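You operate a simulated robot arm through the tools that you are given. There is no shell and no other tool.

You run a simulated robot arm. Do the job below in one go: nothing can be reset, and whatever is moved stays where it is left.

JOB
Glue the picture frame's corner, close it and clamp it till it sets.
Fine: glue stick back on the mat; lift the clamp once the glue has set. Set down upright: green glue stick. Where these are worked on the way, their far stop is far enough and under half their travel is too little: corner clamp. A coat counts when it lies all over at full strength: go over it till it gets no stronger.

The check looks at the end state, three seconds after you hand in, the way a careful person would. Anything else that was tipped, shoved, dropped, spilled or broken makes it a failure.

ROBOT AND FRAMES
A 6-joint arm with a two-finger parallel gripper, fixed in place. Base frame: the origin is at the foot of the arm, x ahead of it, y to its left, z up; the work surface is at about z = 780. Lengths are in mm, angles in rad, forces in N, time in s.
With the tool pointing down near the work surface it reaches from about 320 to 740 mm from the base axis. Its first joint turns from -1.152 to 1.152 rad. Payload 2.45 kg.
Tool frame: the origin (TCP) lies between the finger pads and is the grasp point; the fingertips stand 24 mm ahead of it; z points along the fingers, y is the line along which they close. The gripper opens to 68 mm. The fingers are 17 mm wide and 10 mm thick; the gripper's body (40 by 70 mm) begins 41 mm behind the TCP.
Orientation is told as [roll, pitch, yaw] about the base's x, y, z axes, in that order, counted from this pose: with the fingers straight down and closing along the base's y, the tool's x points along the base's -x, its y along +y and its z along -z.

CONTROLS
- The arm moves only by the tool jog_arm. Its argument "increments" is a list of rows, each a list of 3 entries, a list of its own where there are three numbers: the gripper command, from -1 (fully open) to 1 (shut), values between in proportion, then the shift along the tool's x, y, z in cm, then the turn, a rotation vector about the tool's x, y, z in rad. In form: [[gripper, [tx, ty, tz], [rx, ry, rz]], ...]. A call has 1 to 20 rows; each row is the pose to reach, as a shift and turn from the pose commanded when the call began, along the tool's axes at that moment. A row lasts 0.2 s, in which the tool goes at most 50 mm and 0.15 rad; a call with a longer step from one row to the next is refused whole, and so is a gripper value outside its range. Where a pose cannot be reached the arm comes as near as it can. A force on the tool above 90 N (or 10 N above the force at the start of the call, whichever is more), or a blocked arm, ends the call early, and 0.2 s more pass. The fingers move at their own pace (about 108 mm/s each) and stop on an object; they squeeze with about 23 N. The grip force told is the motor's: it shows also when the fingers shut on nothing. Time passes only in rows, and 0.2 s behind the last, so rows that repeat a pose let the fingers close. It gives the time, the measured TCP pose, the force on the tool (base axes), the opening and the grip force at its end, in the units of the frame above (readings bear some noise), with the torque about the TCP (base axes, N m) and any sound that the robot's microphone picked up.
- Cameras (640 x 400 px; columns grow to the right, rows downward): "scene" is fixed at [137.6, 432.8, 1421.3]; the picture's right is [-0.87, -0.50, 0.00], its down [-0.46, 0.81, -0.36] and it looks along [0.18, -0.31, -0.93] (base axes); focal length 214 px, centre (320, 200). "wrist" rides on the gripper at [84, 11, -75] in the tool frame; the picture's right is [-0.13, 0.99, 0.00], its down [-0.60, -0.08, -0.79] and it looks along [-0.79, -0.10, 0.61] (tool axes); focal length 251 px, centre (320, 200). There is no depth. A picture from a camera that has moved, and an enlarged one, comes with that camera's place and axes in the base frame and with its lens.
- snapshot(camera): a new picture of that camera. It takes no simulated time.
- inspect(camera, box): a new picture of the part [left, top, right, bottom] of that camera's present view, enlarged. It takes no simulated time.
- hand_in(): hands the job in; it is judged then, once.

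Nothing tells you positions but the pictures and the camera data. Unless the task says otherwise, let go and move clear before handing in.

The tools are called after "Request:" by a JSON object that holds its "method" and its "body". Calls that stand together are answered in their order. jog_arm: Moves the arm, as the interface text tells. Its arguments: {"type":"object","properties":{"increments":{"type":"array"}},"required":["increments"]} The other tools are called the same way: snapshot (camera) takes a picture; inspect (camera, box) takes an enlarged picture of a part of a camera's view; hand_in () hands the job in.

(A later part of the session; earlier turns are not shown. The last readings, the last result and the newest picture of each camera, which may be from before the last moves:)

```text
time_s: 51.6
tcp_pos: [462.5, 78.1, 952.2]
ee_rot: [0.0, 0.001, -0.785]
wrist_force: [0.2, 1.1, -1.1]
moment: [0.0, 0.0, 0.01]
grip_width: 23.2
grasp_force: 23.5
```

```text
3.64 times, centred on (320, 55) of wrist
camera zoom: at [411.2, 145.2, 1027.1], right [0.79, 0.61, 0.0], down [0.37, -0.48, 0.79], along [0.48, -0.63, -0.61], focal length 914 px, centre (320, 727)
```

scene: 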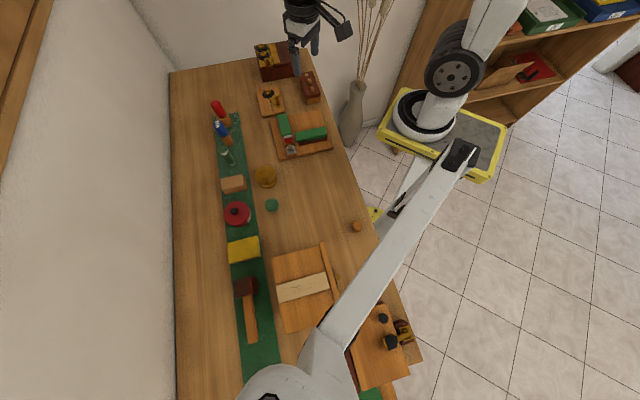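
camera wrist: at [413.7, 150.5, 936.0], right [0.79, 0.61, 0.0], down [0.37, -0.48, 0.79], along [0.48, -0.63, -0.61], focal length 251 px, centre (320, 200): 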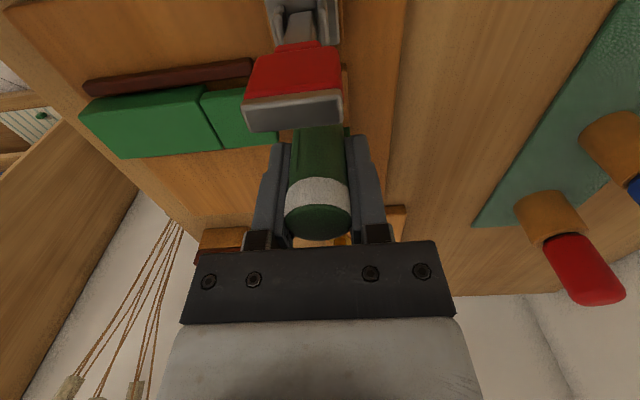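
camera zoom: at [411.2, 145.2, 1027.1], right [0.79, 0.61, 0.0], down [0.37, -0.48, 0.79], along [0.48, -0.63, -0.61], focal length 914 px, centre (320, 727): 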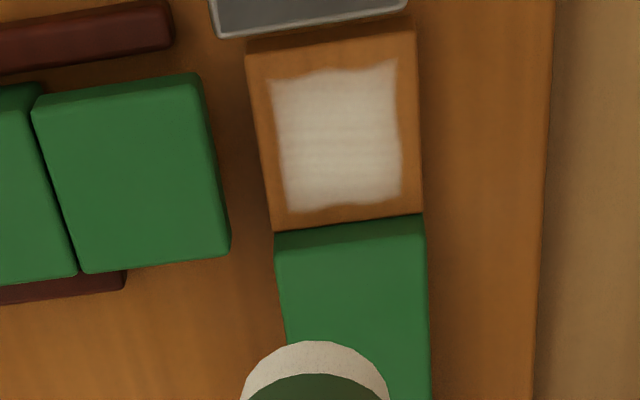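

The coat no longer changes, so it is at full strength. Now I'll return the stick to its place on the mat.

Request:
{"method": "jog_arm", "body": {"increments": [[1, [0, 3, 0], [0, 0, 0]], [1, [0.5, 7, 0], [0, 0, 0]], [1, [1, 11, 0], [0, 0, 0]], [1, [2, 15, 0], [0, 0, 0]], [1, [2.5, 18.5, 0], [0, 0, 0]], [1, [2.81, 20.94, 0], [0, 0, 0]], [1, [2.81, 20.94, 0], [0, 0, 0]]]}}

Request:
{"method": "snapshot", "body": {"camera": "wrist"}}

```text
time_s: 53.2
tcp_pos: [590.4, 251.8, 951.9]
ee_rot: [0.001, 0.0, -0.786]
wrist_force: [0.4, 0.6, -0.4]
moment: [-0.01, -0.01, 0.0]
grip_width: 23.4
grasp_force: 22.7
```

```text
taken
camera wrist: at [539.7, 319.2, 1026.5], right [0.79, 0.61, 0.0], down [0.37, -0.48, 0.79], along [0.48, -0.63, -0.61], focal length 251 px, centre (320, 200)
```

wrist: 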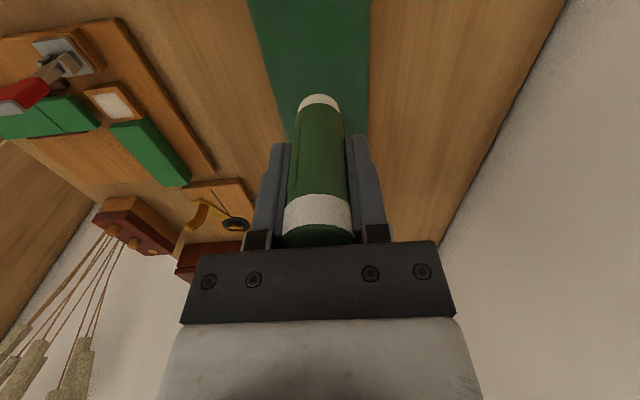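

Request:
{"method": "jog_arm", "body": {"increments": [[1, [-0.3, -0.3, 3], [0, 0, 0]], [1, [-0.35, -0.35, 6], [0, 0, 0]], [1, [-0.35, -0.35, 9], [0, 0, 0]], [1, [-0.35, -0.35, 11], [0, 0, 0]], [1, [-0.35, -0.35, 11.5], [0, 0, 0]], [1, [-0.35, -0.35, 11.5], [0, 0, 0]]]}}

Request:
{"method": "jog_arm", "body": {"increments": [[1, [0, 0, 0.2], [0, 0, 0]], [1, [0, 0, 0.3], [0, 0, 0]], [1, [0, 0, 0.3], [0, 0, 0]]]}}

Request:
{"method": "jog_arm", "body": {"increments": [[1, [0, 0, 0.1], [0, 0, 0]], [1, [0, 0, 0.15], [0, 0, 0]], [1, [0, 0, 0.15], [0, 0, 0]]]}}

```text
time_s: 54.6
tcp_pos: [593.1, 244.2, 837.7]
ee_rot: [0.001, 0.001, -0.786]
wrist_force: [-0.2, 0.7, 0.1]
moment: [-0.02, 0.0, 0.04]
grip_width: 23.3
grasp_force: 23.5
```

```text
time_s: 55.4
tcp_pos: [591.4, 242.9, 833.5]
ee_rot: [0.0, -0.001, -0.786]
wrist_force: [0.4, -1.1, -0.8]
moment: [0.0, 0.0, 0.02]
grip_width: 23.5
grasp_force: 23.0
```

```text
time_s: 56.2
tcp_pos: [591.1, 245.5, 832.9]
ee_rot: [0.0, 0.0, -0.784]
wrist_force: [0.7, 0.9, -0.4]
moment: [-0.01, -0.05, 0.02]
grip_width: 23.5
grasp_force: 22.7
```

Request:
{"method": "jog_arm", "body": {"increments": [[1, [0, 0, 0.1], [0, 0, 0]], [1, [0, 0, 0.15], [0, 0, 0]], [1, [0, 0, 0.15], [0, 0, 0]]]}}

Request:
{"method": "jog_arm", "body": {"increments": [[1, [0, 0, 0.1], [0, 0, 0]], [1, [0, 0, 0.1], [0, 0, 0]]]}}

Request:
{"method": "inspect", "body": {"camera": "wrist", "box": [220, 60, 420, 240]}}

```text
time_s: 57.0
tcp_pos: [591.6, 245.1, 830.9]
ee_rot: [-0.002, -0.001, -0.786]
wrist_force: [-0.1, 0.3, -0.4]
moment: [0.0, -0.03, 0.0]
grip_width: 23.5
grasp_force: 23.0
```

```text
time_s: 57.6
tcp_pos: [592.0, 245.3, 831.6]
ee_rot: [0.0, -0.001, -0.785]
wrist_force: [0.2, -0.2, -1.3]
moment: [0.04, 0.02, 0.02]
grip_width: 23.2
grasp_force: 23.5
```

```text
2.22 times, centred on (320, 150) of wrist
camera zoom: at [540.4, 311.3, 905.4], right [0.79, 0.61, 0.0], down [0.37, -0.48, 0.79], along [0.48, -0.63, -0.61], focal length 559 px, centre (320, 311)
```

zoom: 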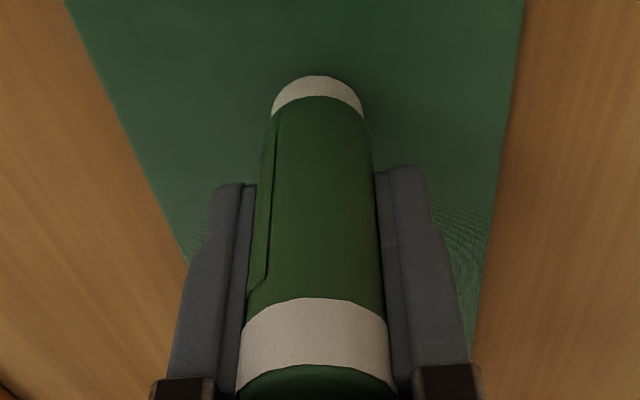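

Still no contact, though very near. I'll keep lowering a millimetre at a time.

Request:
{"method": "jog_arm", "body": {"increments": [[1, [0, 0, 0.1], [0, 0, 0]], [1, [0, 0, 0.15], [0, 0, 0]], [1, [0, 0, 0.15], [0, 0, 0]]]}}

Request:
{"method": "jog_arm", "body": {"increments": [[1, [0, 0, 0.1], [0, 0, 0]], [1, [0, 0, 0.15], [0, 0, 0]], [1, [0, 0, 0.15], [0, 0, 0]]]}}

```text
time_s: 58.4
tcp_pos: [592.5, 246.0, 829.8]
ee_rot: [-0.001, -0.002, -0.786]
wrist_force: [-3.1, 0.5, 8.7]
moment: [-0.03, 0.14, -0.03]
grip_width: 23.3
grasp_force: 22.9
```

```text
time_s: 59.2
tcp_pos: [592.4, 245.1, 830.2]
ee_rot: [0.004, -0.002, -0.787]
wrist_force: [-3.4, 0.5, 22.6]
moment: [-0.04, 0.17, 0.0]
grip_width: 23.6
grasp_force: 22.9
```

The stick stands on the mat (contact felt). I'll ease off, open, and check that it stands before rising.

Request:
{"method": "jog_arm", "body": {"increments": [[1, [0, 0, -0.15], [0, 0, 0]], [0.25, [0, 0, -0.15], [0, 0, 0]], [0.1, [0, 0, -0.15], [0, 0, 0]], [-0.2, [0, 0, -0.15], [0, 0, 0]], [-0.5, [0, 0, -0.15], [0, 0, 0]], [-0.5, [0, 0, -0.15], [0, 0, 0]]]}}

Request:
{"method": "inspect", "body": {"camera": "wrist", "box": [220, 60, 420, 240]}}

```text
time_s: 60.6
tcp_pos: [591.2, 243.1, 829.3]
ee_rot: [0.001, -0.001, -0.785]
wrist_force: [-0.3, 0.1, 0.0]
moment: [-0.02, -0.01, -0.01]
grip_width: 50.9
grasp_force: 0.1
```

```text
2.22 times, centred on (320, 150) of wrist
camera zoom: at [540.3, 310.8, 903.7], right [0.79, 0.61, 0.0], down [0.37, -0.48, 0.79], along [0.48, -0.63, -0.61], focal length 559 px, centre (320, 311)
```

zoom: 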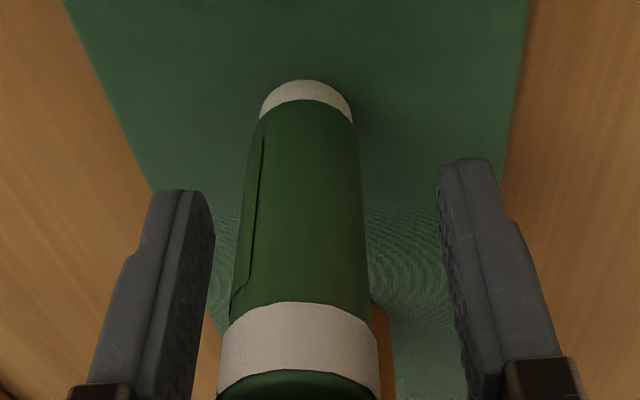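

The stick stands upright on the mat. I'll rise and carry the empty gripper above the outer end of the sliding piece.

Request:
{"method": "jog_arm", "body": {"increments": [[-0.5, [0, -0.2, -4], [0, 0, 0]], [-0.5, [0, -0.2, -8], [0, 0, 0]], [-0.5, [0, -0.2, -12], [0, 0, 0]], [0, [-0.3, -4, -12], [0, 0, 0]], [0.5, [-0.6, -8, -12], [0, 0, 0]], [1, [-0.9, -12, -12], [0, 0, 0]], [1, [-1.2, -16, -12], [0, 0, 0]], [1, [-1.4, -20, -12], [0, 0, 0]], [1, [-1.6, -24, -12], [0, 0, 0]], [1, [-1.8, -28, -12], [0, 0, 0]], [1, [-2.1, -32, -12], [0, 0, 0]], [1, [-2.3, -36, -12], [0, 0, 0]], [1, [-2.4, -37.5, -12], [0, 0, 0]], [1, [-2.4, -37.5, -12], [0, 0, 0]]]}}

Request:
{"method": "snapshot", "body": {"camera": "wrist"}}

Request:
{"method": "inspect", "body": {"camera": "scene", "box": [190, 80, 340, 180]}}

```text
time_s: 63.6
tcp_pos: [349.6, -37.9, 948.2]
ee_rot: [-0.001, 0.002, -0.784]
wrist_force: [0.3, 0.1, -0.2]
moment: [0.01, 0.02, 0.01]
grip_width: 0.2
grasp_force: 22.8
out of reach, approached as far as the arm can: row 13, 14
```

```text
taken
camera wrist: at [298.6, 27.9, 1022.7], right [0.79, 0.61, 0.0], down [0.37, -0.48, 0.79], along [0.48, -0.63, -0.61], focal length 251 px, centre (320, 200)
```

wrist: 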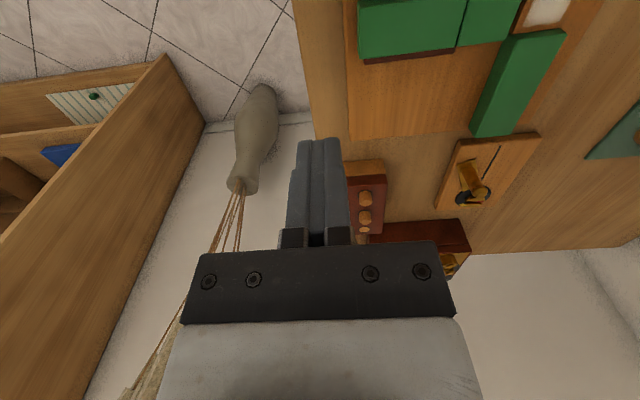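

```text
4.00 times, centred on (265, 130) of scene
camera zoom: at [137.6, 432.8, 1421.3], right [-0.87, -0.5, 0.0], down [-0.46, 0.81, -0.36], along [0.18, -0.31, -0.93], focal length 858 px, centre (540, 480)
```

zoom: 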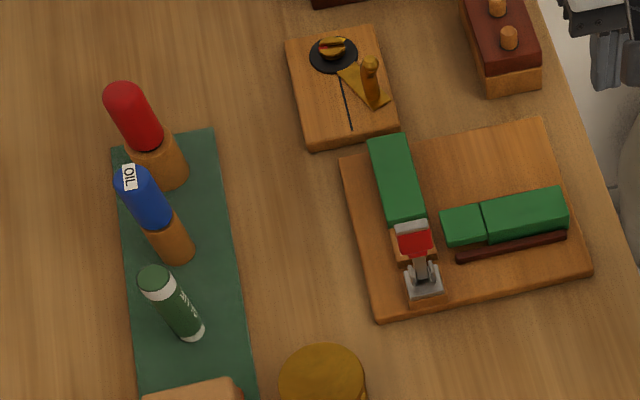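

The outer end of the slider is at about (368, -12), with its top at z ≈ 811 and the board at z ≈ 790. I'll lower the closed fingers behind that end.

Request:
{"method": "jog_arm", "body": {"increments": [[1, [0.4, 1.0, 2], [0, 0, 0]], [1, [0.62, 1.37, 5], [0, 0, 0]], [1, [0.62, 1.37, 8], [0, 0, 0]], [1, [0.62, 1.37, 10], [0, 0, 0]], [1, [0.62, 1.37, 10], [0, 0, 0]]]}}

Request:
{"method": "snapshot", "body": {"camera": "wrist"}}

Request:
{"method": "inspect", "body": {"camera": "scene", "box": [260, 90, 360, 165]}}

```text
time_s: 64.8
tcp_pos: [355.4, -23.1, 847.0]
ee_rot: [0.001, -0.001, -0.785]
wrist_force: [0.2, 0.3, 0.7]
moment: [0.04, 0.01, -0.01]
grip_width: 0.0
grasp_force: 22.8
```

```text
taken
camera wrist: at [304.4, 43.0, 922.6], right [0.79, 0.61, 0.0], down [0.37, -0.48, 0.79], along [0.48, -0.63, -0.61], focal length 251 px, centre (320, 200)
```

wrist: 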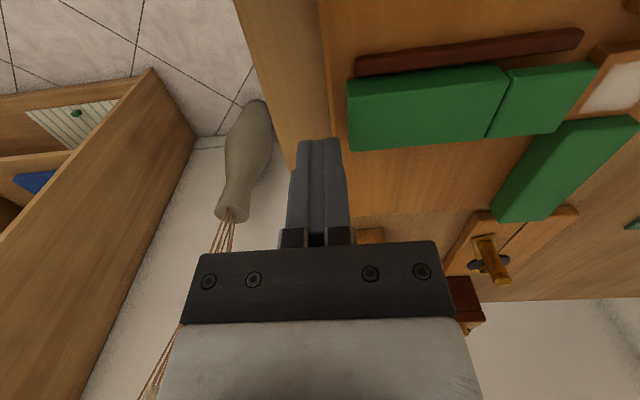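

```text
5.33 times, centred on (310, 128) of scene
camera zoom: at [137.6, 432.9, 1421.3], right [-0.87, -0.5, 0.0], down [-0.46, 0.81, -0.36], along [0.18, -0.31, -0.93], focal length 1144 px, centre (373, 587)
```

zoom: 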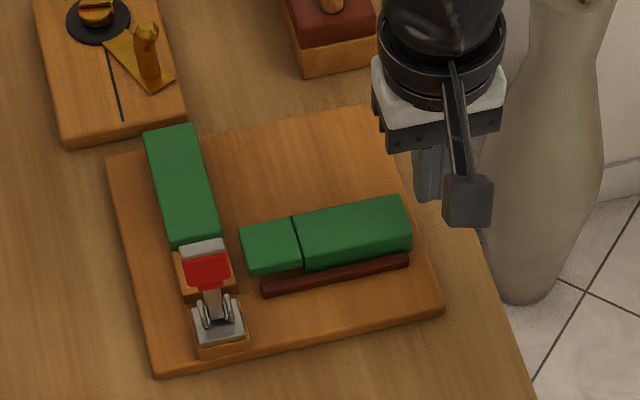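

The fingers are centred behind the slider's end with about 6 mm clearance. I'll go down to z = 820 and push it along the rails in steps.

Request:
{"method": "jog_arm", "body": {"increments": [[1, [0, 0, 1.5], [0, 0, 0]], [1, [0, 0, 2.6], [0, 0, 0]], [1, [0, 0, 2.6], [0, 0, 0]]]}}

Request:
{"method": "jog_arm", "body": {"increments": [[1, [0, 0.4, 0], [0, 0, 0]], [1, [0, 0.8, 0], [0, 0, 0]], [1, [0, 1.1, 0], [0, 0, 0]], [1, [0, 1.4, 0], [0, 0, 0]], [1, [0, 1.4, 0], [0, 0, 0]]]}}

Request:
{"method": "inspect", "body": {"camera": "scene", "box": [260, 90, 360, 165]}}

Request:
{"method": "snapshot", "body": {"camera": "wrist"}}

```text
time_s: 65.6
tcp_pos: [355.4, -24.0, 822.5]
ee_rot: [0.0, -0.001, -0.787]
wrist_force: [-0.4, -0.2, -0.3]
moment: [0.01, -0.01, -0.02]
grip_width: 0.0
grasp_force: 23.1
```

```text
time_s: 66.8
tcp_pos: [364.6, -12.6, 823.2]
ee_rot: [-0.001, 0.0, -0.785]
wrist_force: [-1.4, -0.7, -0.9]
moment: [-0.03, 0.0, -0.03]
grip_width: 0.0
grasp_force: 23.6
```

```text
5.33 times, centred on (310, 128) of scene
camera zoom: at [137.6, 432.8, 1421.3], right [-0.87, -0.5, 0.0], down [-0.46, 0.81, -0.36], along [0.18, -0.31, -0.93], focal length 1144 px, centre (373, 587)
```

zoom: 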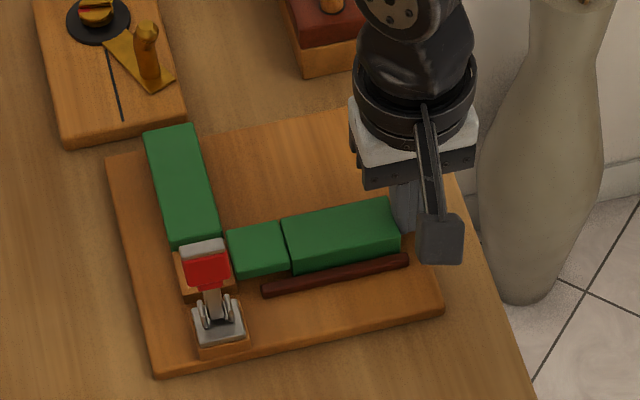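

```text
taken
camera wrist: at [313.7, 53.9, 897.7], right [0.79, 0.61, 0.0], down [0.37, -0.48, 0.79], along [0.48, -0.63, -0.61], focal length 251 px, centre (320, 200)
```

wrist: 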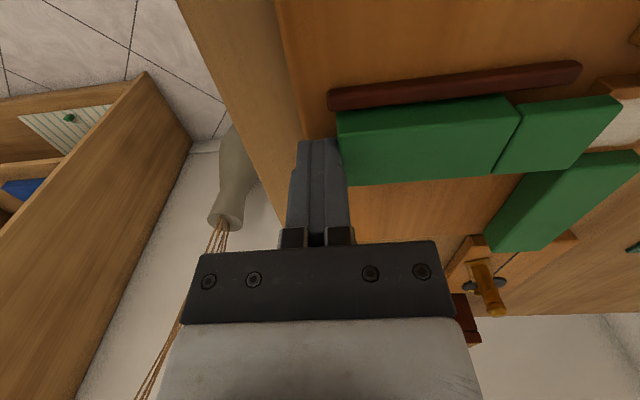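

The slider moves freely along the rails. I'll continue pushing.

Request:
{"method": "jog_arm", "body": {"increments": [[1, [0, 0.5, 0], [0, 0, 0]], [1, [0, 1.0, 0], [0, 0, 0]], [1, [0, 1.5, 0], [0, 0, 0]], [1, [0, 2.0, 0], [0, 0, 0]], [1, [0, 2.5, 0], [0, 0, 0]], [1, [0, 2.8, 0], [0, 0, 0]], [1, [0, 2.8, 0], [0, 0, 0]]]}}

Request:
{"method": "inspect", "body": {"camera": "scene", "box": [260, 90, 360, 165]}}

Request:
{"method": "snapshot", "body": {"camera": "wrist"}}

```text
time_s: 68.4
tcp_pos: [383.7, 5.3, 822.8]
ee_rot: [-0.001, 0.001, -0.784]
wrist_force: [-0.3, -0.5, -0.4]
moment: [0.0, 0.03, 0.0]
grip_width: 0.0
grasp_force: 23.2
```

```text
5.33 times, centred on (310, 128) of scene
camera zoom: at [137.6, 432.8, 1421.3], right [-0.87, -0.5, 0.0], down [-0.46, 0.81, -0.36], along [0.18, -0.31, -0.93], focal length 1144 px, centre (373, 587)
```

zoom: 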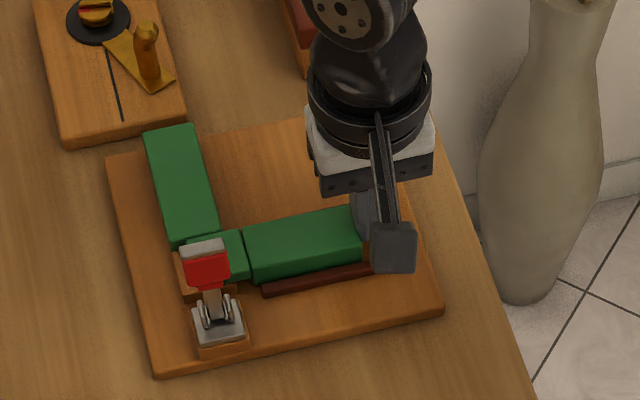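

```text
taken
camera wrist: at [332.8, 71.6, 897.8], right [0.79, 0.61, 0.0], down [0.37, -0.48, 0.79], along [0.48, -0.63, -0.61], focal length 251 px, centre (320, 200)
```

wrist: 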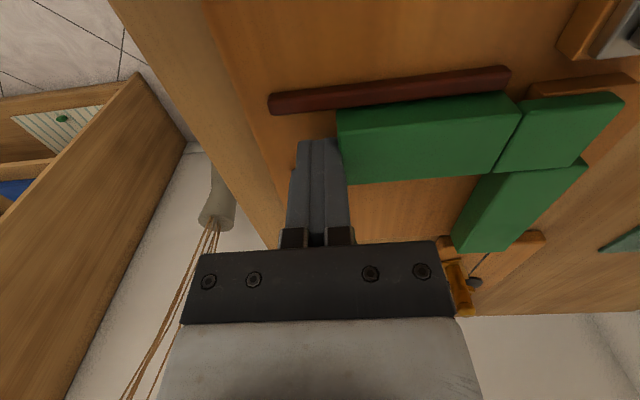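

The tongue is over the lap with about a centimetre to go. I'll push on in small steps until the stop is felt.

Request:
{"method": "jog_arm", "body": {"increments": [[1, [0, 0.3, 0], [0, 0, 0]], [1, [0, 0.6, 0], [0, 0, 0]], [1, [0, 0.6, 0], [0, 0, 0]]]}}

Request:
{"method": "jog_arm", "body": {"increments": [[1, [0, 0.2, 0], [0, 0, 0]], [1, [0, 0.3, 0], [0, 0, 0]], [1, [0, 0.3, 0], [0, 0, 0]]]}}

```text
time_s: 69.2
tcp_pos: [387.5, 10.0, 823.4]
ee_rot: [0.001, 0.001, -0.786]
wrist_force: [-2.0, 0.0, -0.7]
moment: [-0.01, -0.02, -0.01]
grip_width: 0.0
grasp_force: 22.2
```

```text
time_s: 70.0
tcp_pos: [390.9, 12.0, 823.4]
ee_rot: [0.0, 0.001, -0.785]
wrist_force: [0.1, 0.5, 0.1]
moment: [0.0, -0.01, 0.02]
grip_width: 0.0
grasp_force: 23.2
```

Request:
{"method": "jog_arm", "body": {"increments": [[1, [0, 0.2, 0], [0, 0, 0]], [1, [0, 0.3, 0], [0, 0, 0]], [1, [0, 0.3, 0], [0, 0, 0]]]}}

Request:
{"method": "inspect", "body": {"camera": "scene", "box": [260, 90, 360, 165]}}

Request:
{"method": "inspect", "body": {"camera": "wrist", "box": [300, 40, 640, 260]}}

```text
time_s: 70.8
tcp_pos: [391.2, 11.4, 822.1]
ee_rot: [-0.001, 0.002, -0.787]
wrist_force: [-7.7, -7.5, 4.9]
moment: [-0.07, 0.05, 0.01]
grip_width: 0.1
grasp_force: 23.1
```

```text
5.33 times, centred on (310, 128) of scene
camera zoom: at [137.4, 432.7, 1421.4], right [-0.87, -0.5, 0.0], down [-0.46, 0.81, -0.36], along [0.18, -0.31, -0.93], focal length 1144 px, centre (373, 587)
```

zoom: 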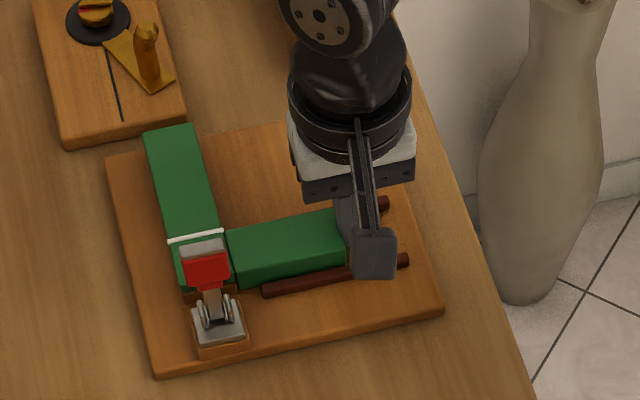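

```text
1.82 times, centred on (470, 150) of wrist
camera zoom: at [340.6, 79.5, 896.8], right [0.79, 0.61, 0.0], down [0.37, -0.48, 0.79], along [0.48, -0.63, -0.61], focal length 457 px, centre (47, 291)
```

zoom: 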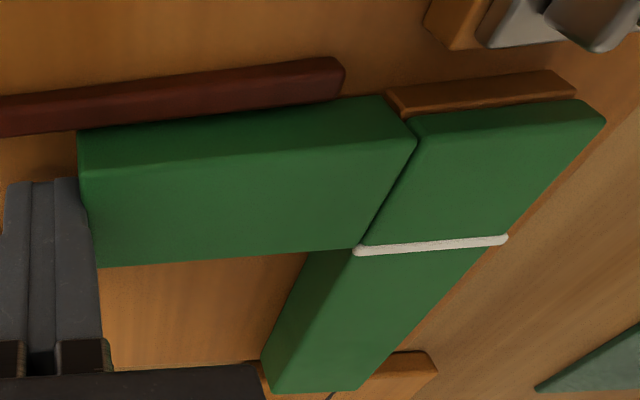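

The joint has closed: a white glue bead shows along the seam and the push meets a stop (about 11 N). I'll press 1 mm more to be certain, then back off and rise.

Request:
{"method": "jog_arm", "body": {"increments": [[1, [0, 0.1, 0], [0, 0, 0]], [1, [0, 0.1, 0], [0, 0, 0]]]}}

Request:
{"method": "inspect", "body": {"camera": "wrist", "box": [300, 40, 640, 260]}}

Request:
{"method": "jog_arm", "body": {"increments": [[1, [0, -0.4, 0], [0, 0, 0]], [1, [0, -1, 0], [0, 0, 0]], [1, [0, -1, -4], [0, 0, 0]], [1, [0, -1, -8], [0, 0, 0]], [1, [0, -1, -12], [0, 0, 0]], [1, [0, -1, -12], [0, 0, 0]]]}}

Request:
{"method": "snapshot", "body": {"camera": "wrist"}}

Request:
{"method": "inspect", "body": {"camera": "scene", "box": [260, 90, 360, 165]}}

```text
time_s: 71.4
tcp_pos: [390.9, 15.6, 821.1]
ee_rot: [-0.001, 0.003, -0.787]
wrist_force: [-15.7, -31.0, 20.4]
moment: [-0.38, 0.12, -0.1]
grip_width: 0.0
grasp_force: 23.2
```

```text
1.82 times, centred on (470, 150) of wrist
camera zoom: at [340.8, 80.0, 896.4], right [0.79, 0.61, 0.0], down [0.37, -0.48, 0.79], along [0.48, -0.63, -0.61], focal length 457 px, centre (47, 291)
```

zoom: 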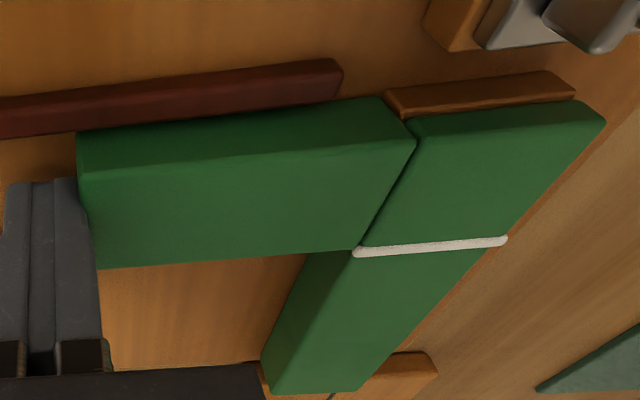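

```text
time_s: 72.8
tcp_pos: [384.8, 6.3, 941.2]
ee_rot: [0.001, 0.001, -0.785]
wrist_force: [0.2, 0.1, 0.4]
moment: [0.0, -0.02, 0.0]
grip_width: 0.0
grasp_force: 23.2
```

```text
taken
camera wrist: at [334.1, 72.2, 1015.7], right [0.79, 0.61, 0.0], down [0.37, -0.48, 0.79], along [0.48, -0.63, -0.61], focal length 251 px, centre (320, 200)
```

wrist: 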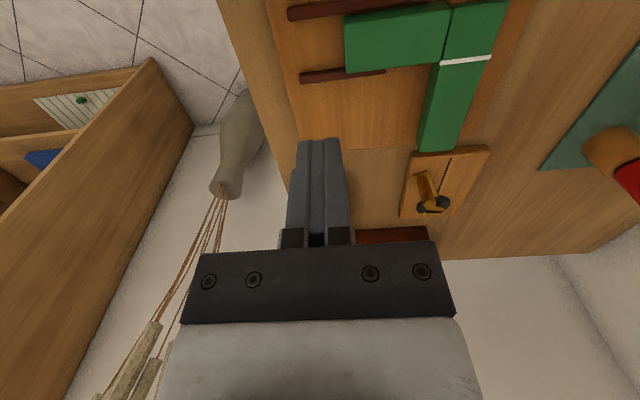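

```text
5.33 times, centred on (310, 128) of scene
camera zoom: at [137.6, 432.8, 1421.3], right [-0.87, -0.5, 0.0], down [-0.46, 0.81, -0.36], along [0.18, -0.31, -0.93], focal length 1144 px, centre (373, 587)
```

zoom: 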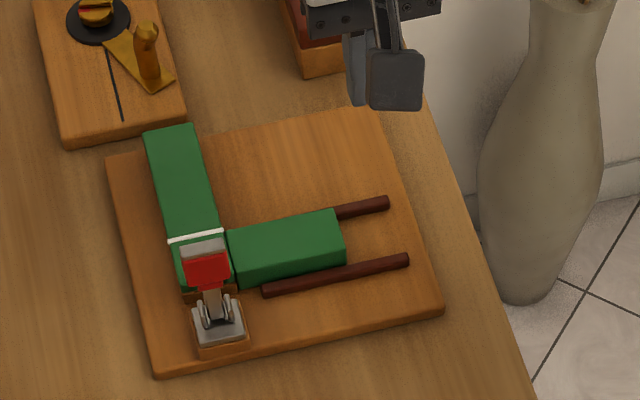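

The joint is closed, and the board hasn't moved. Next is the clamp: I'll bring the closed fingers behind the upright lever (on the side away from the frame).

Request:
{"method": "jog_arm", "body": {"increments": [[1, [2, 2.5, 0], [0, 0, 0]], [1, [4, 5, 0], [0, 0, 0]], [1, [6, 7.5, 0], [0, 0, 0]], [1, [6.4, 10, 0], [0, 0, 0]], [1, [6.5, 11.1, 0], [0, 0, 0]], [1, [6.5, 11.1, 0], [0, 0, 0]]]}}

Request:
{"method": "snapshot", "body": {"camera": "wrist"}}

Request:
{"method": "inspect", "body": {"camera": "scene", "box": [260, 90, 360, 165]}}

```text
time_s: 74.2
tcp_pos: [420.3, 131.1, 942.6]
ee_rot: [0.0, 0.0, -0.784]
wrist_force: [-1.0, -0.3, 0.4]
moment: [0.02, 0.02, 0.03]
grip_width: 0.2
grasp_force: 23.0
```

```text
taken
camera wrist: at [369.0, 198.3, 1017.3], right [0.79, 0.61, 0.0], down [0.37, -0.48, 0.79], along [0.48, -0.63, -0.61], focal length 251 px, centre (320, 200)
```

wrist: 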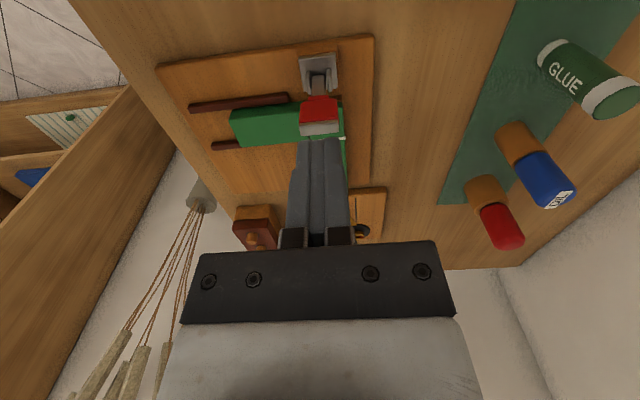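

```text
5.33 times, centred on (310, 128) of scene
camera zoom: at [137.6, 432.9, 1421.3], right [-0.87, -0.5, 0.0], down [-0.46, 0.81, -0.36], along [0.18, -0.31, -0.93], focal length 1144 px, centre (373, 587)
```

zoom: 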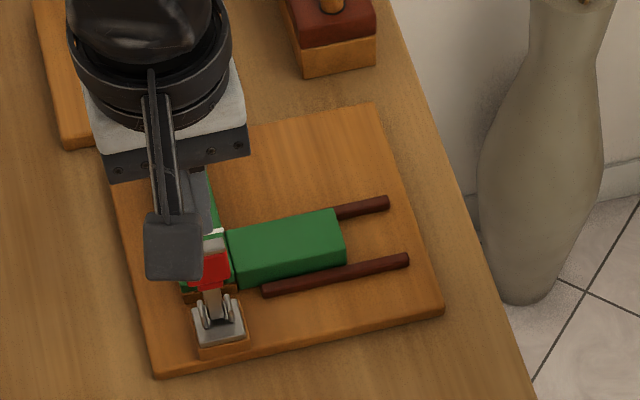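

The fingers are in line with the lever and about 6 mm behind it. I'll go down to lever height and start swinging it over along an arc.

Request:
{"method": "jog_arm", "body": {"increments": [[1, [0, -0.25, 2], [0, 0, 0]], [1, [0, -0.25, 4], [0, 0, 0]], [1, [0, -0.25, 5.9], [0, 0, 0]], [1, [0, -0.25, 5.9], [0, 0, 0]]]}}

Request:
{"method": "jog_arm", "body": {"increments": [[1, [-0.6, 0, 0], [0, 0, 0]], [1, [-1.2, 0, 0], [0, 0, 0]], [1, [-1.86, 0, 0.03], [0, 0, 0]], [1, [-2.5, 0, 0.15], [0, 0, 0]], [1, [-3.07, 0, 0.39], [0, 0, 0]], [1, [-3.07, 0, 0.39], [0, 0, 0]]]}}

Request:
{"method": "inspect", "body": {"camera": "scene", "box": [260, 90, 360, 165]}}

Request:
{"method": "snapshot", "body": {"camera": "wrist"}}

```text
time_s: 75.2
tcp_pos: [418.4, 133.0, 884.3]
ee_rot: [0.001, 0.0, -0.785]
wrist_force: [-0.6, -0.9, 0.3]
moment: [0.01, 0.02, -0.02]
grip_width: 0.0
grasp_force: 23.2
```

```text
time_s: 76.6
tcp_pos: [438.2, 109.5, 879.4]
ee_rot: [0.0, -0.002, -0.786]
wrist_force: [0.6, 0.1, 0.5]
moment: [-0.01, 0.01, 0.02]
grip_width: 0.1
grasp_force: 22.7
```

```text
5.33 times, centred on (310, 128) of scene
camera zoom: at [137.6, 432.8, 1421.3], right [-0.87, -0.5, 0.0], down [-0.46, 0.81, -0.36], along [0.18, -0.31, -0.93], focal length 1144 px, centre (373, 587)
```

zoom: 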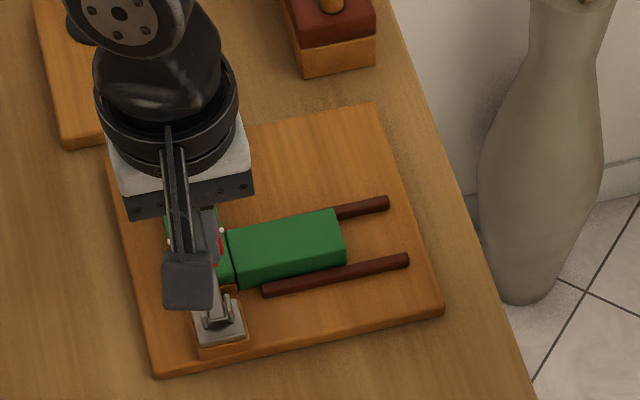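

```text
taken
camera wrist: at [388.0, 175.8, 954.8], right [0.79, 0.61, 0.0], down [0.37, -0.48, 0.79], along [0.48, -0.63, -0.61], focal length 251 px, centre (320, 200)
```

wrist: 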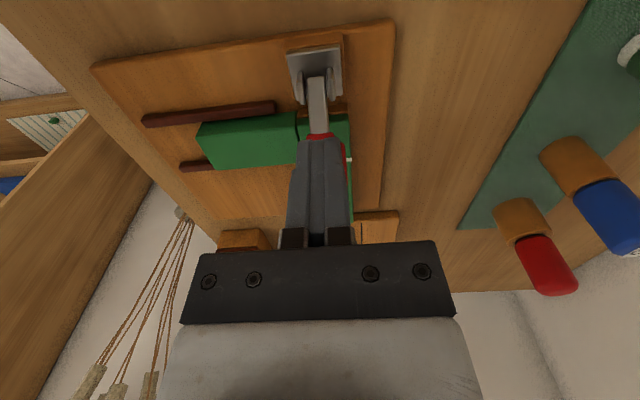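

The lever follows easily. I'll continue the arc to about 75°.

Request:
{"method": "jog_arm", "body": {"increments": [[1, [-0.6, 0, 0.3], [0, 0, 0]], [1, [-1.2, 0, 0.7], [0, 0, 0]], [1, [-1.65, 0, 1.15], [0, 0, 0]], [1, [-2.07, 0, 1.62], [0, 0, 0]], [1, [-2.4, 0, 2.2], [0, 0, 0]], [1, [-2.67, 0, 2.73], [0, 0, 0]], [1, [-2.67, 0, 2.73], [0, 0, 0]]]}}

Request:
{"method": "inspect", "body": {"camera": "scene", "box": [260, 90, 360, 165]}}

Request:
{"method": "snapshot", "body": {"camera": "wrist"}}

```text
time_s: 78.0
tcp_pos: [456.4, 92.1, 858.8]
ee_rot: [-0.002, 0.004, -0.784]
wrist_force: [-16.1, 5.4, 42.0]
moment: [-0.11, 0.21, -0.28]
grip_width: 0.1
grasp_force: 22.6
stopped in row 7: the force on the tool passed its limit at 105 N (the readings are from after the stop); the commanded pose is now the measured one
```

```text
5.33 times, centred on (310, 128) of scene
camera zoom: at [136.6, 432.8, 1421.4], right [-0.87, -0.5, 0.0], down [-0.46, 0.81, -0.36], along [0.18, -0.31, -0.93], focal length 1144 px, centre (373, 587)
```

zoom: 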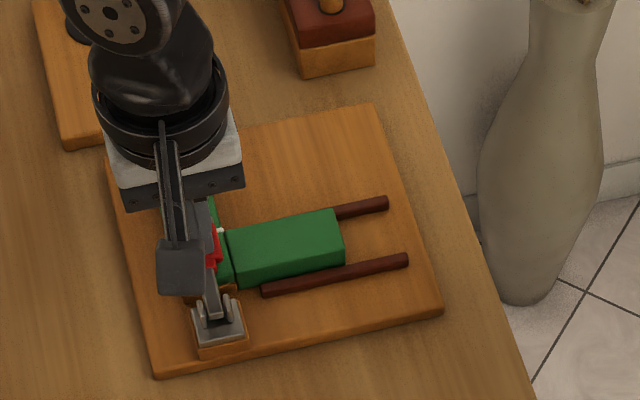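

```text
taken
camera wrist: at [405.9, 159.4, 933.8], right [0.79, 0.61, 0.0], down [0.38, -0.48, 0.79], along [0.48, -0.63, -0.61], focal length 251 px, centre (320, 200)
```

wrist: 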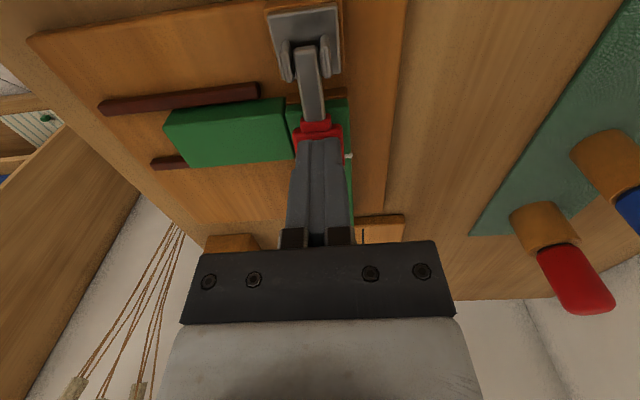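

The push met high resistance at about two-thirds over. I'll look closely to see whether the lever is at its stop or something is in the way.

Request:
{"method": "inspect", "body": {"camera": "wrist", "box": [230, 0, 410, 180]}}

Request:
{"method": "inspect", "body": {"camera": "scene", "box": [282, 112, 332, 152]}}

```text
2.22 times, centred on (320, 90) of wrist
camera zoom: at [405.9, 159.4, 933.8], right [0.79, 0.61, 0.0], down [0.38, -0.48, 0.79], along [0.48, -0.63, -0.61], focal length 559 px, centre (320, 444)
```

zoom: 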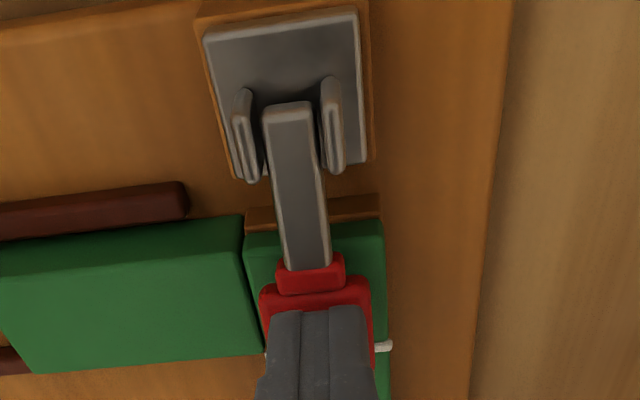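

```text
10.00 times, centred on (307, 132) of scene
camera zoom: at [136.6, 432.8, 1421.4], right [-0.87, -0.5, 0.0], down [-0.46, 0.81, -0.36], along [0.18, -0.31, -0.93], focal length 2145 px, centre (450, 880)
```

zoom: 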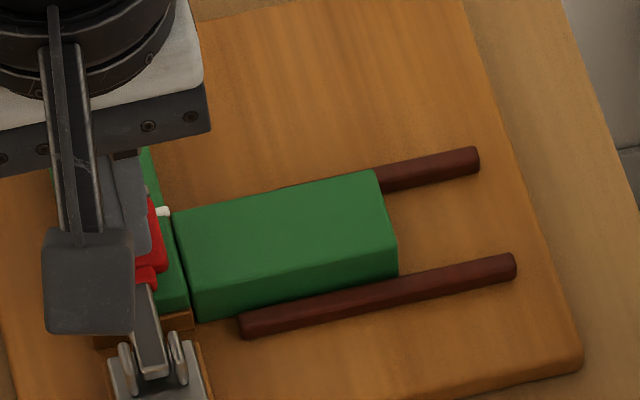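

Request:
{"method": "jog_arm", "body": {"increments": [[1, [0, 0, -0.5], [0, 0, 0]], [1, [0, 0, -3], [0, 0, 0]], [1, [0, 0, -7], [0, 0, 0]], [1, [0, 0, -11], [0, 0, 0]], [1, [0, 0, -11], [0, 0, 0]]]}}

Request:
{"method": "snapshot", "body": {"camera": "wrist"}}

Request:
{"method": "inspect", "body": {"camera": "wrist", "box": [240, 0, 400, 120]}}

Request:
{"method": "inspect", "body": {"camera": "scene", "box": [272, 112, 322, 152]}}

```text
time_s: 79.2
tcp_pos: [459.1, 89.5, 968.2]
ee_rot: [-0.005, 0.002, -0.784]
wrist_force: [-1.0, 0.6, -0.3]
moment: [0.03, -0.02, 0.01]
grip_width: 0.2
grasp_force: 22.6
```

```text
taken
camera wrist: at [407.9, 156.4, 1043.8], right [0.79, 0.61, 0.0], down [0.38, -0.48, 0.79], along [0.48, -0.63, -0.61], focal length 251 px, centre (320, 200)
```

wrist: 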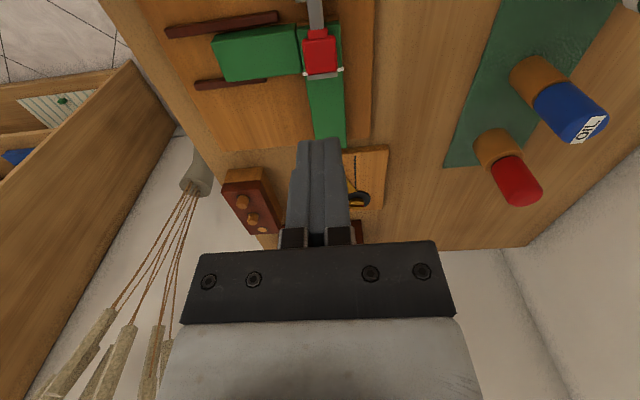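

```text
3.33 times, centred on (320, 60) of wrist
camera zoom: at [407.9, 156.4, 1043.8], right [0.79, 0.61, 0.0], down [0.38, -0.48, 0.79], along [0.48, -0.63, -0.61], focal length 838 px, centre (320, 667)
```

zoom: 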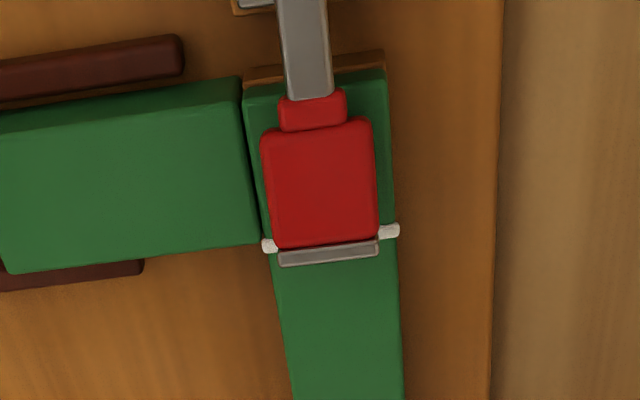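

```text
10.00 times, centred on (297, 132) of scene
camera zoom: at [137.6, 432.8, 1421.3], right [-0.87, -0.5, 0.0], down [-0.46, 0.81, -0.36], along [0.18, -0.31, -0.93], focal length 2145 px, centre (550, 880)
```

zoom: 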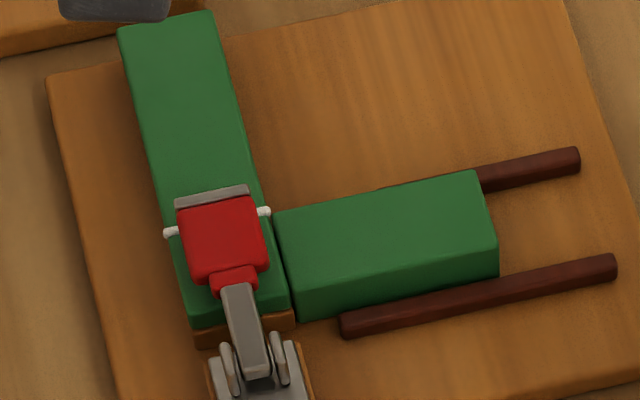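

The lever now lies down over the joint and stays there. To be sure it's at its far stop, I'll turn the camera to view it from the side.

Request:
{"method": "jog_arm", "body": {"increments": [[1, [0, -0.6, 0], [0, 0, -0.14]], [1, [0, -1.2, 0], [0, 0, -0.28]], [1, [0, -1.8, 0], [0, 0, -0.42]], [1, [-0.2, -2.4, 0], [0, 0, -0.56]], [1, [-0.3, -3.0, 0], [0, 0, -0.7]], [1, [-0.4, -3.6, 0], [0, 0, -0.84]], [1, [-0.5, -4.2, 0], [0, 0, -0.98]], [1, [-0.6, -4.8, 0], [0, 0, -1.12]], [1, [-0.7, -5.4, 0], [0, 0, -1.26]], [1, [-0.7, -6, 2], [0, 0, -1.4]], [1, [-0.7, -6.2, 5], [0, 0, -1.5]], [1, [-0.7, -6.2, 7.8], [0, 0, -1.57]], [1, [-0.7, -6.2, 9.8], [0, 0, -1.57]], [1, [-0.7, -6.2, 9.8], [0, 0, -1.57]]]}}

Request:
{"method": "snapshot", "body": {"camera": "wrist"}}

Request:
{"method": "inspect", "body": {"camera": "wrist", "box": [240, 80, 440, 220]}}

```text
time_s: 82.2
tcp_pos: [417.8, 43.9, 868.6]
ee_rot: [0.001, 0.003, 0.788]
wrist_force: [-0.2, 0.3, 1.3]
moment: [0.02, -0.04, 0.0]
grip_width: 0.0
grasp_force: 23.1
```

```text
taken
camera wrist: at [352.1, -8.7, 943.4], right [-0.61, 0.79, 0.0], down [0.48, 0.37, 0.79], along [0.63, 0.48, -0.61], focal length 251 px, centre (320, 200)
```

wrist: 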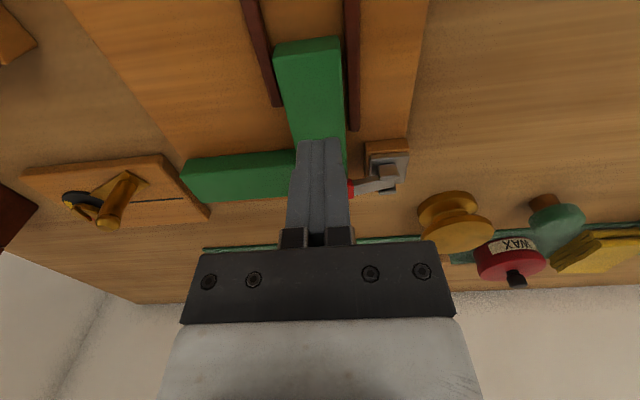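

```text
2.86 times, centred on (340, 150) of wrist
camera zoom: at [352.1, -8.7, 943.4], right [-0.61, 0.79, 0.0], down [0.48, 0.37, 0.79], along [0.63, 0.48, -0.61], focal length 718 px, centre (263, 343)
```

zoom: 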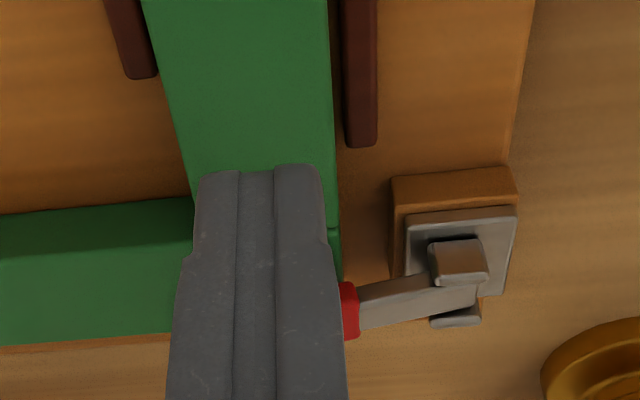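

Request:
{"method": "jog_arm", "body": {"increments": [[1, [0, -3, 0], [0, 0, 0]], [1, [0, -6, 0], [0, 0, 0]], [1, [0, -6, 0], [0, 0, 0]]]}}

Request:
{"method": "inspect", "body": {"camera": "wrist", "box": [340, 90, 520, 230]}}

Request:
{"method": "inspect", "body": {"camera": "scene", "box": [272, 112, 322, 152]}}

```text
time_s: 83.0
tcp_pos: [461.7, 3.4, 864.5]
ee_rot: [0.001, 0.003, 0.786]
wrist_force: [0.6, 0.5, 0.7]
moment: [0.0, -0.01, 0.0]
grip_width: 0.2
grasp_force: 23.0
```

```text
2.86 times, centred on (430, 160) of wrist
camera zoom: at [395.0, -49.8, 939.7], right [-0.61, 0.79, 0.0], down [0.48, 0.37, 0.79], along [0.63, 0.48, -0.61], focal length 718 px, centre (6, 314)
```

zoom: 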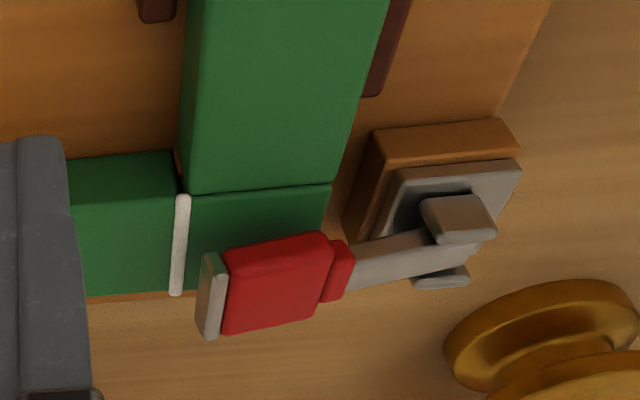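

```text
10.00 times, centred on (297, 132) of scene
camera zoom: at [137.7, 432.8, 1421.3], right [-0.87, -0.5, 0.0], down [-0.46, 0.81, -0.36], along [0.18, -0.31, -0.93], focal length 2145 px, centre (550, 880)
```

zoom: 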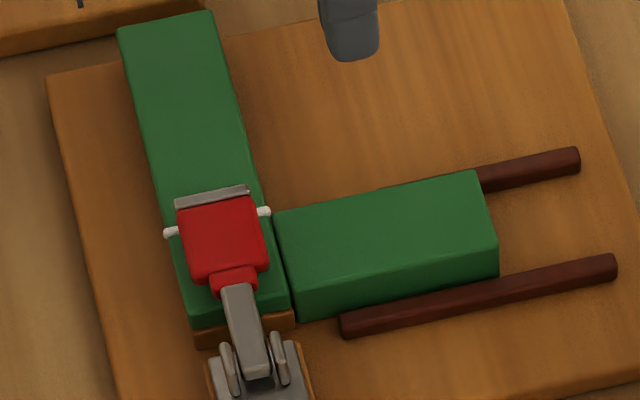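

The lever lies at roughly 15–20° above horizontal and over the joint. I'll press down on its red end with controlled force to find out whether any travel remains.

Request:
{"method": "jog_arm", "body": {"increments": [[1, [0, 0, -3], [0, 0, 0]], [1, [-2, 2, -4], [0, 0, 0]], [1, [-4, 4, -4], [0, 0, 0]], [1, [-5.95, 5.63, -4], [0, 0, 0]], [1, [-5.95, 5.63, -2], [0, 0, 0]], [1, [-5.95, 5.63, 0], [0, 0, 0]], [1, [-5.95, 5.63, 0], [0, 0, 0]]]}}

Request:
{"method": "snapshot", "body": {"camera": "wrist"}}

```text
time_s: 84.6
tcp_pos: [462.0, 83.3, 869.3]
ee_rot: [0.001, 0.002, 0.788]
wrist_force: [-0.4, 0.3, 0.5]
moment: [0.02, 0.0, -0.02]
grip_width: 0.1
grasp_force: 23.5
```

```text
taken
camera wrist: at [396.8, 31.3, 943.8], right [-0.61, 0.79, 0.0], down [0.48, 0.37, 0.79], along [0.63, 0.48, -0.61], focal length 251 px, centre (320, 200)
```

wrist: 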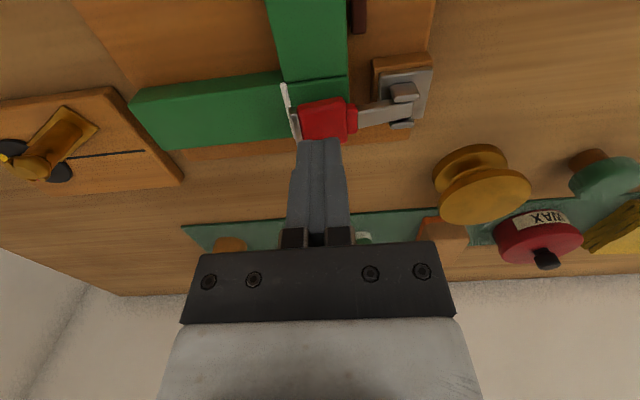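

Request:
{"method": "jog_arm", "body": {"increments": [[1, [0, 0, 0.3], [0, 0, 0]], [1, [0, 0, 0.6], [0, 0, 0]], [1, [0, 0, 0.6], [0, 0, 0]]]}}

Request:
{"method": "jog_arm", "body": {"increments": [[1, [0, 0, 0.2], [0, 0, 0]], [1, [0, 0, 0.4], [0, 0, 0]], [1, [0, 0, 0.4], [0, 0, 0]]]}}

Request:
{"method": "jog_arm", "body": {"increments": [[1, [0, 0, 0.2], [0, 0, 0]], [1, [0, 0, 0.3], [0, 0, 0]], [1, [0, 0, 0.3], [0, 0, 0]]]}}

```text
time_s: 85.4
tcp_pos: [464.3, 82.1, 863.7]
ee_rot: [0.003, -0.001, 0.787]
wrist_force: [0.0, 0.2, 0.6]
moment: [0.0, -0.01, 0.01]
grip_width: 0.0
grasp_force: 23.2
```

```text
time_s: 86.2
tcp_pos: [464.0, 82.6, 861.2]
ee_rot: [0.002, 0.0, 0.788]
wrist_force: [-7.0, 0.5, 30.8]
moment: [-0.16, -0.04, -0.03]
grip_width: 0.0
grasp_force: 23.0
```

```text
time_s: 87.0
tcp_pos: [463.4, 83.7, 860.3]
ee_rot: [0.001, -0.002, 0.787]
wrist_force: [-18.5, -0.5, 69.6]
moment: [-0.45, 0.02, -0.07]
grip_width: 0.0
grasp_force: 23.2
```

The lever is hard against its stop (70 N with no further travel), so the clamp is closed. I'll back off and wait while the glue sets, keeping an eye on the bead.

Request:
{"method": "jog_arm", "body": {"increments": [[1, [0, 0, -0.5], [0, 0, 0]], [1, [0, 0, -3], [0, 0, 0]], [1, [0, 0, -6], [0, 0, 0]], [1, [3, -3, -7], [0, 0, 0]], [1, [6, -6, -7], [0, 0, 0]], [1, [6, -6, -4], [0, 0, 0]], [1, [6, -6, -1], [0, 0, 0]], [1, [6, -6, -1], [0, 0, 0]]]}}

Request:
{"method": "inspect", "body": {"camera": "wrist", "box": [340, 90, 520, 230]}}

Request:
{"method": "inspect", "body": {"camera": "scene", "box": [272, 112, 322, 152]}}

```text
time_s: 88.8
tcp_pos: [465.5, -2.2, 865.3]
ee_rot: [0.001, 0.002, 0.787]
wrist_force: [0.2, -0.3, 0.1]
moment: [0.0, 0.0, 0.01]
grip_width: 0.0
grasp_force: 23.4
```

```text
2.86 times, centred on (430, 160) of wrist
camera zoom: at [398.5, -54.9, 941.0], right [-0.61, 0.79, 0.0], down [0.48, 0.37, 0.79], along [0.63, 0.48, -0.61], focal length 718 px, centre (6, 314)
```

zoom: 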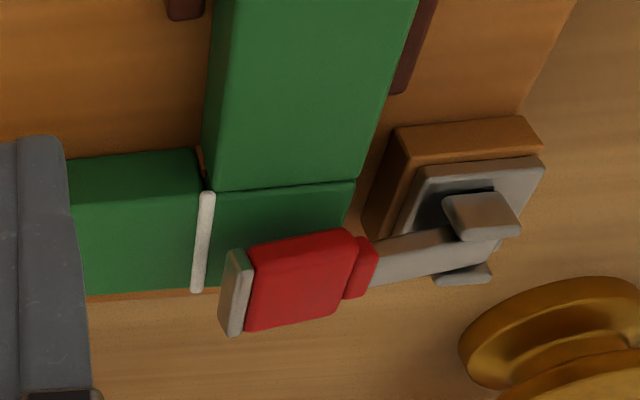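

```text
10.00 times, centred on (297, 132) of scene
camera zoom: at [137.6, 432.8, 1421.3], right [-0.87, -0.5, 0.0], down [-0.46, 0.81, -0.36], along [0.18, -0.31, -0.93], focal length 2145 px, centre (550, 880)
```

zoom: 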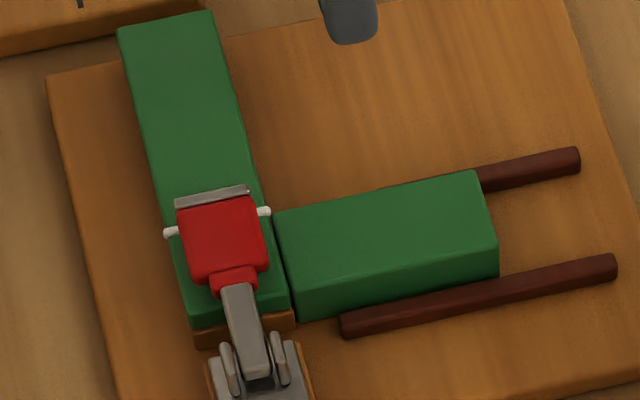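

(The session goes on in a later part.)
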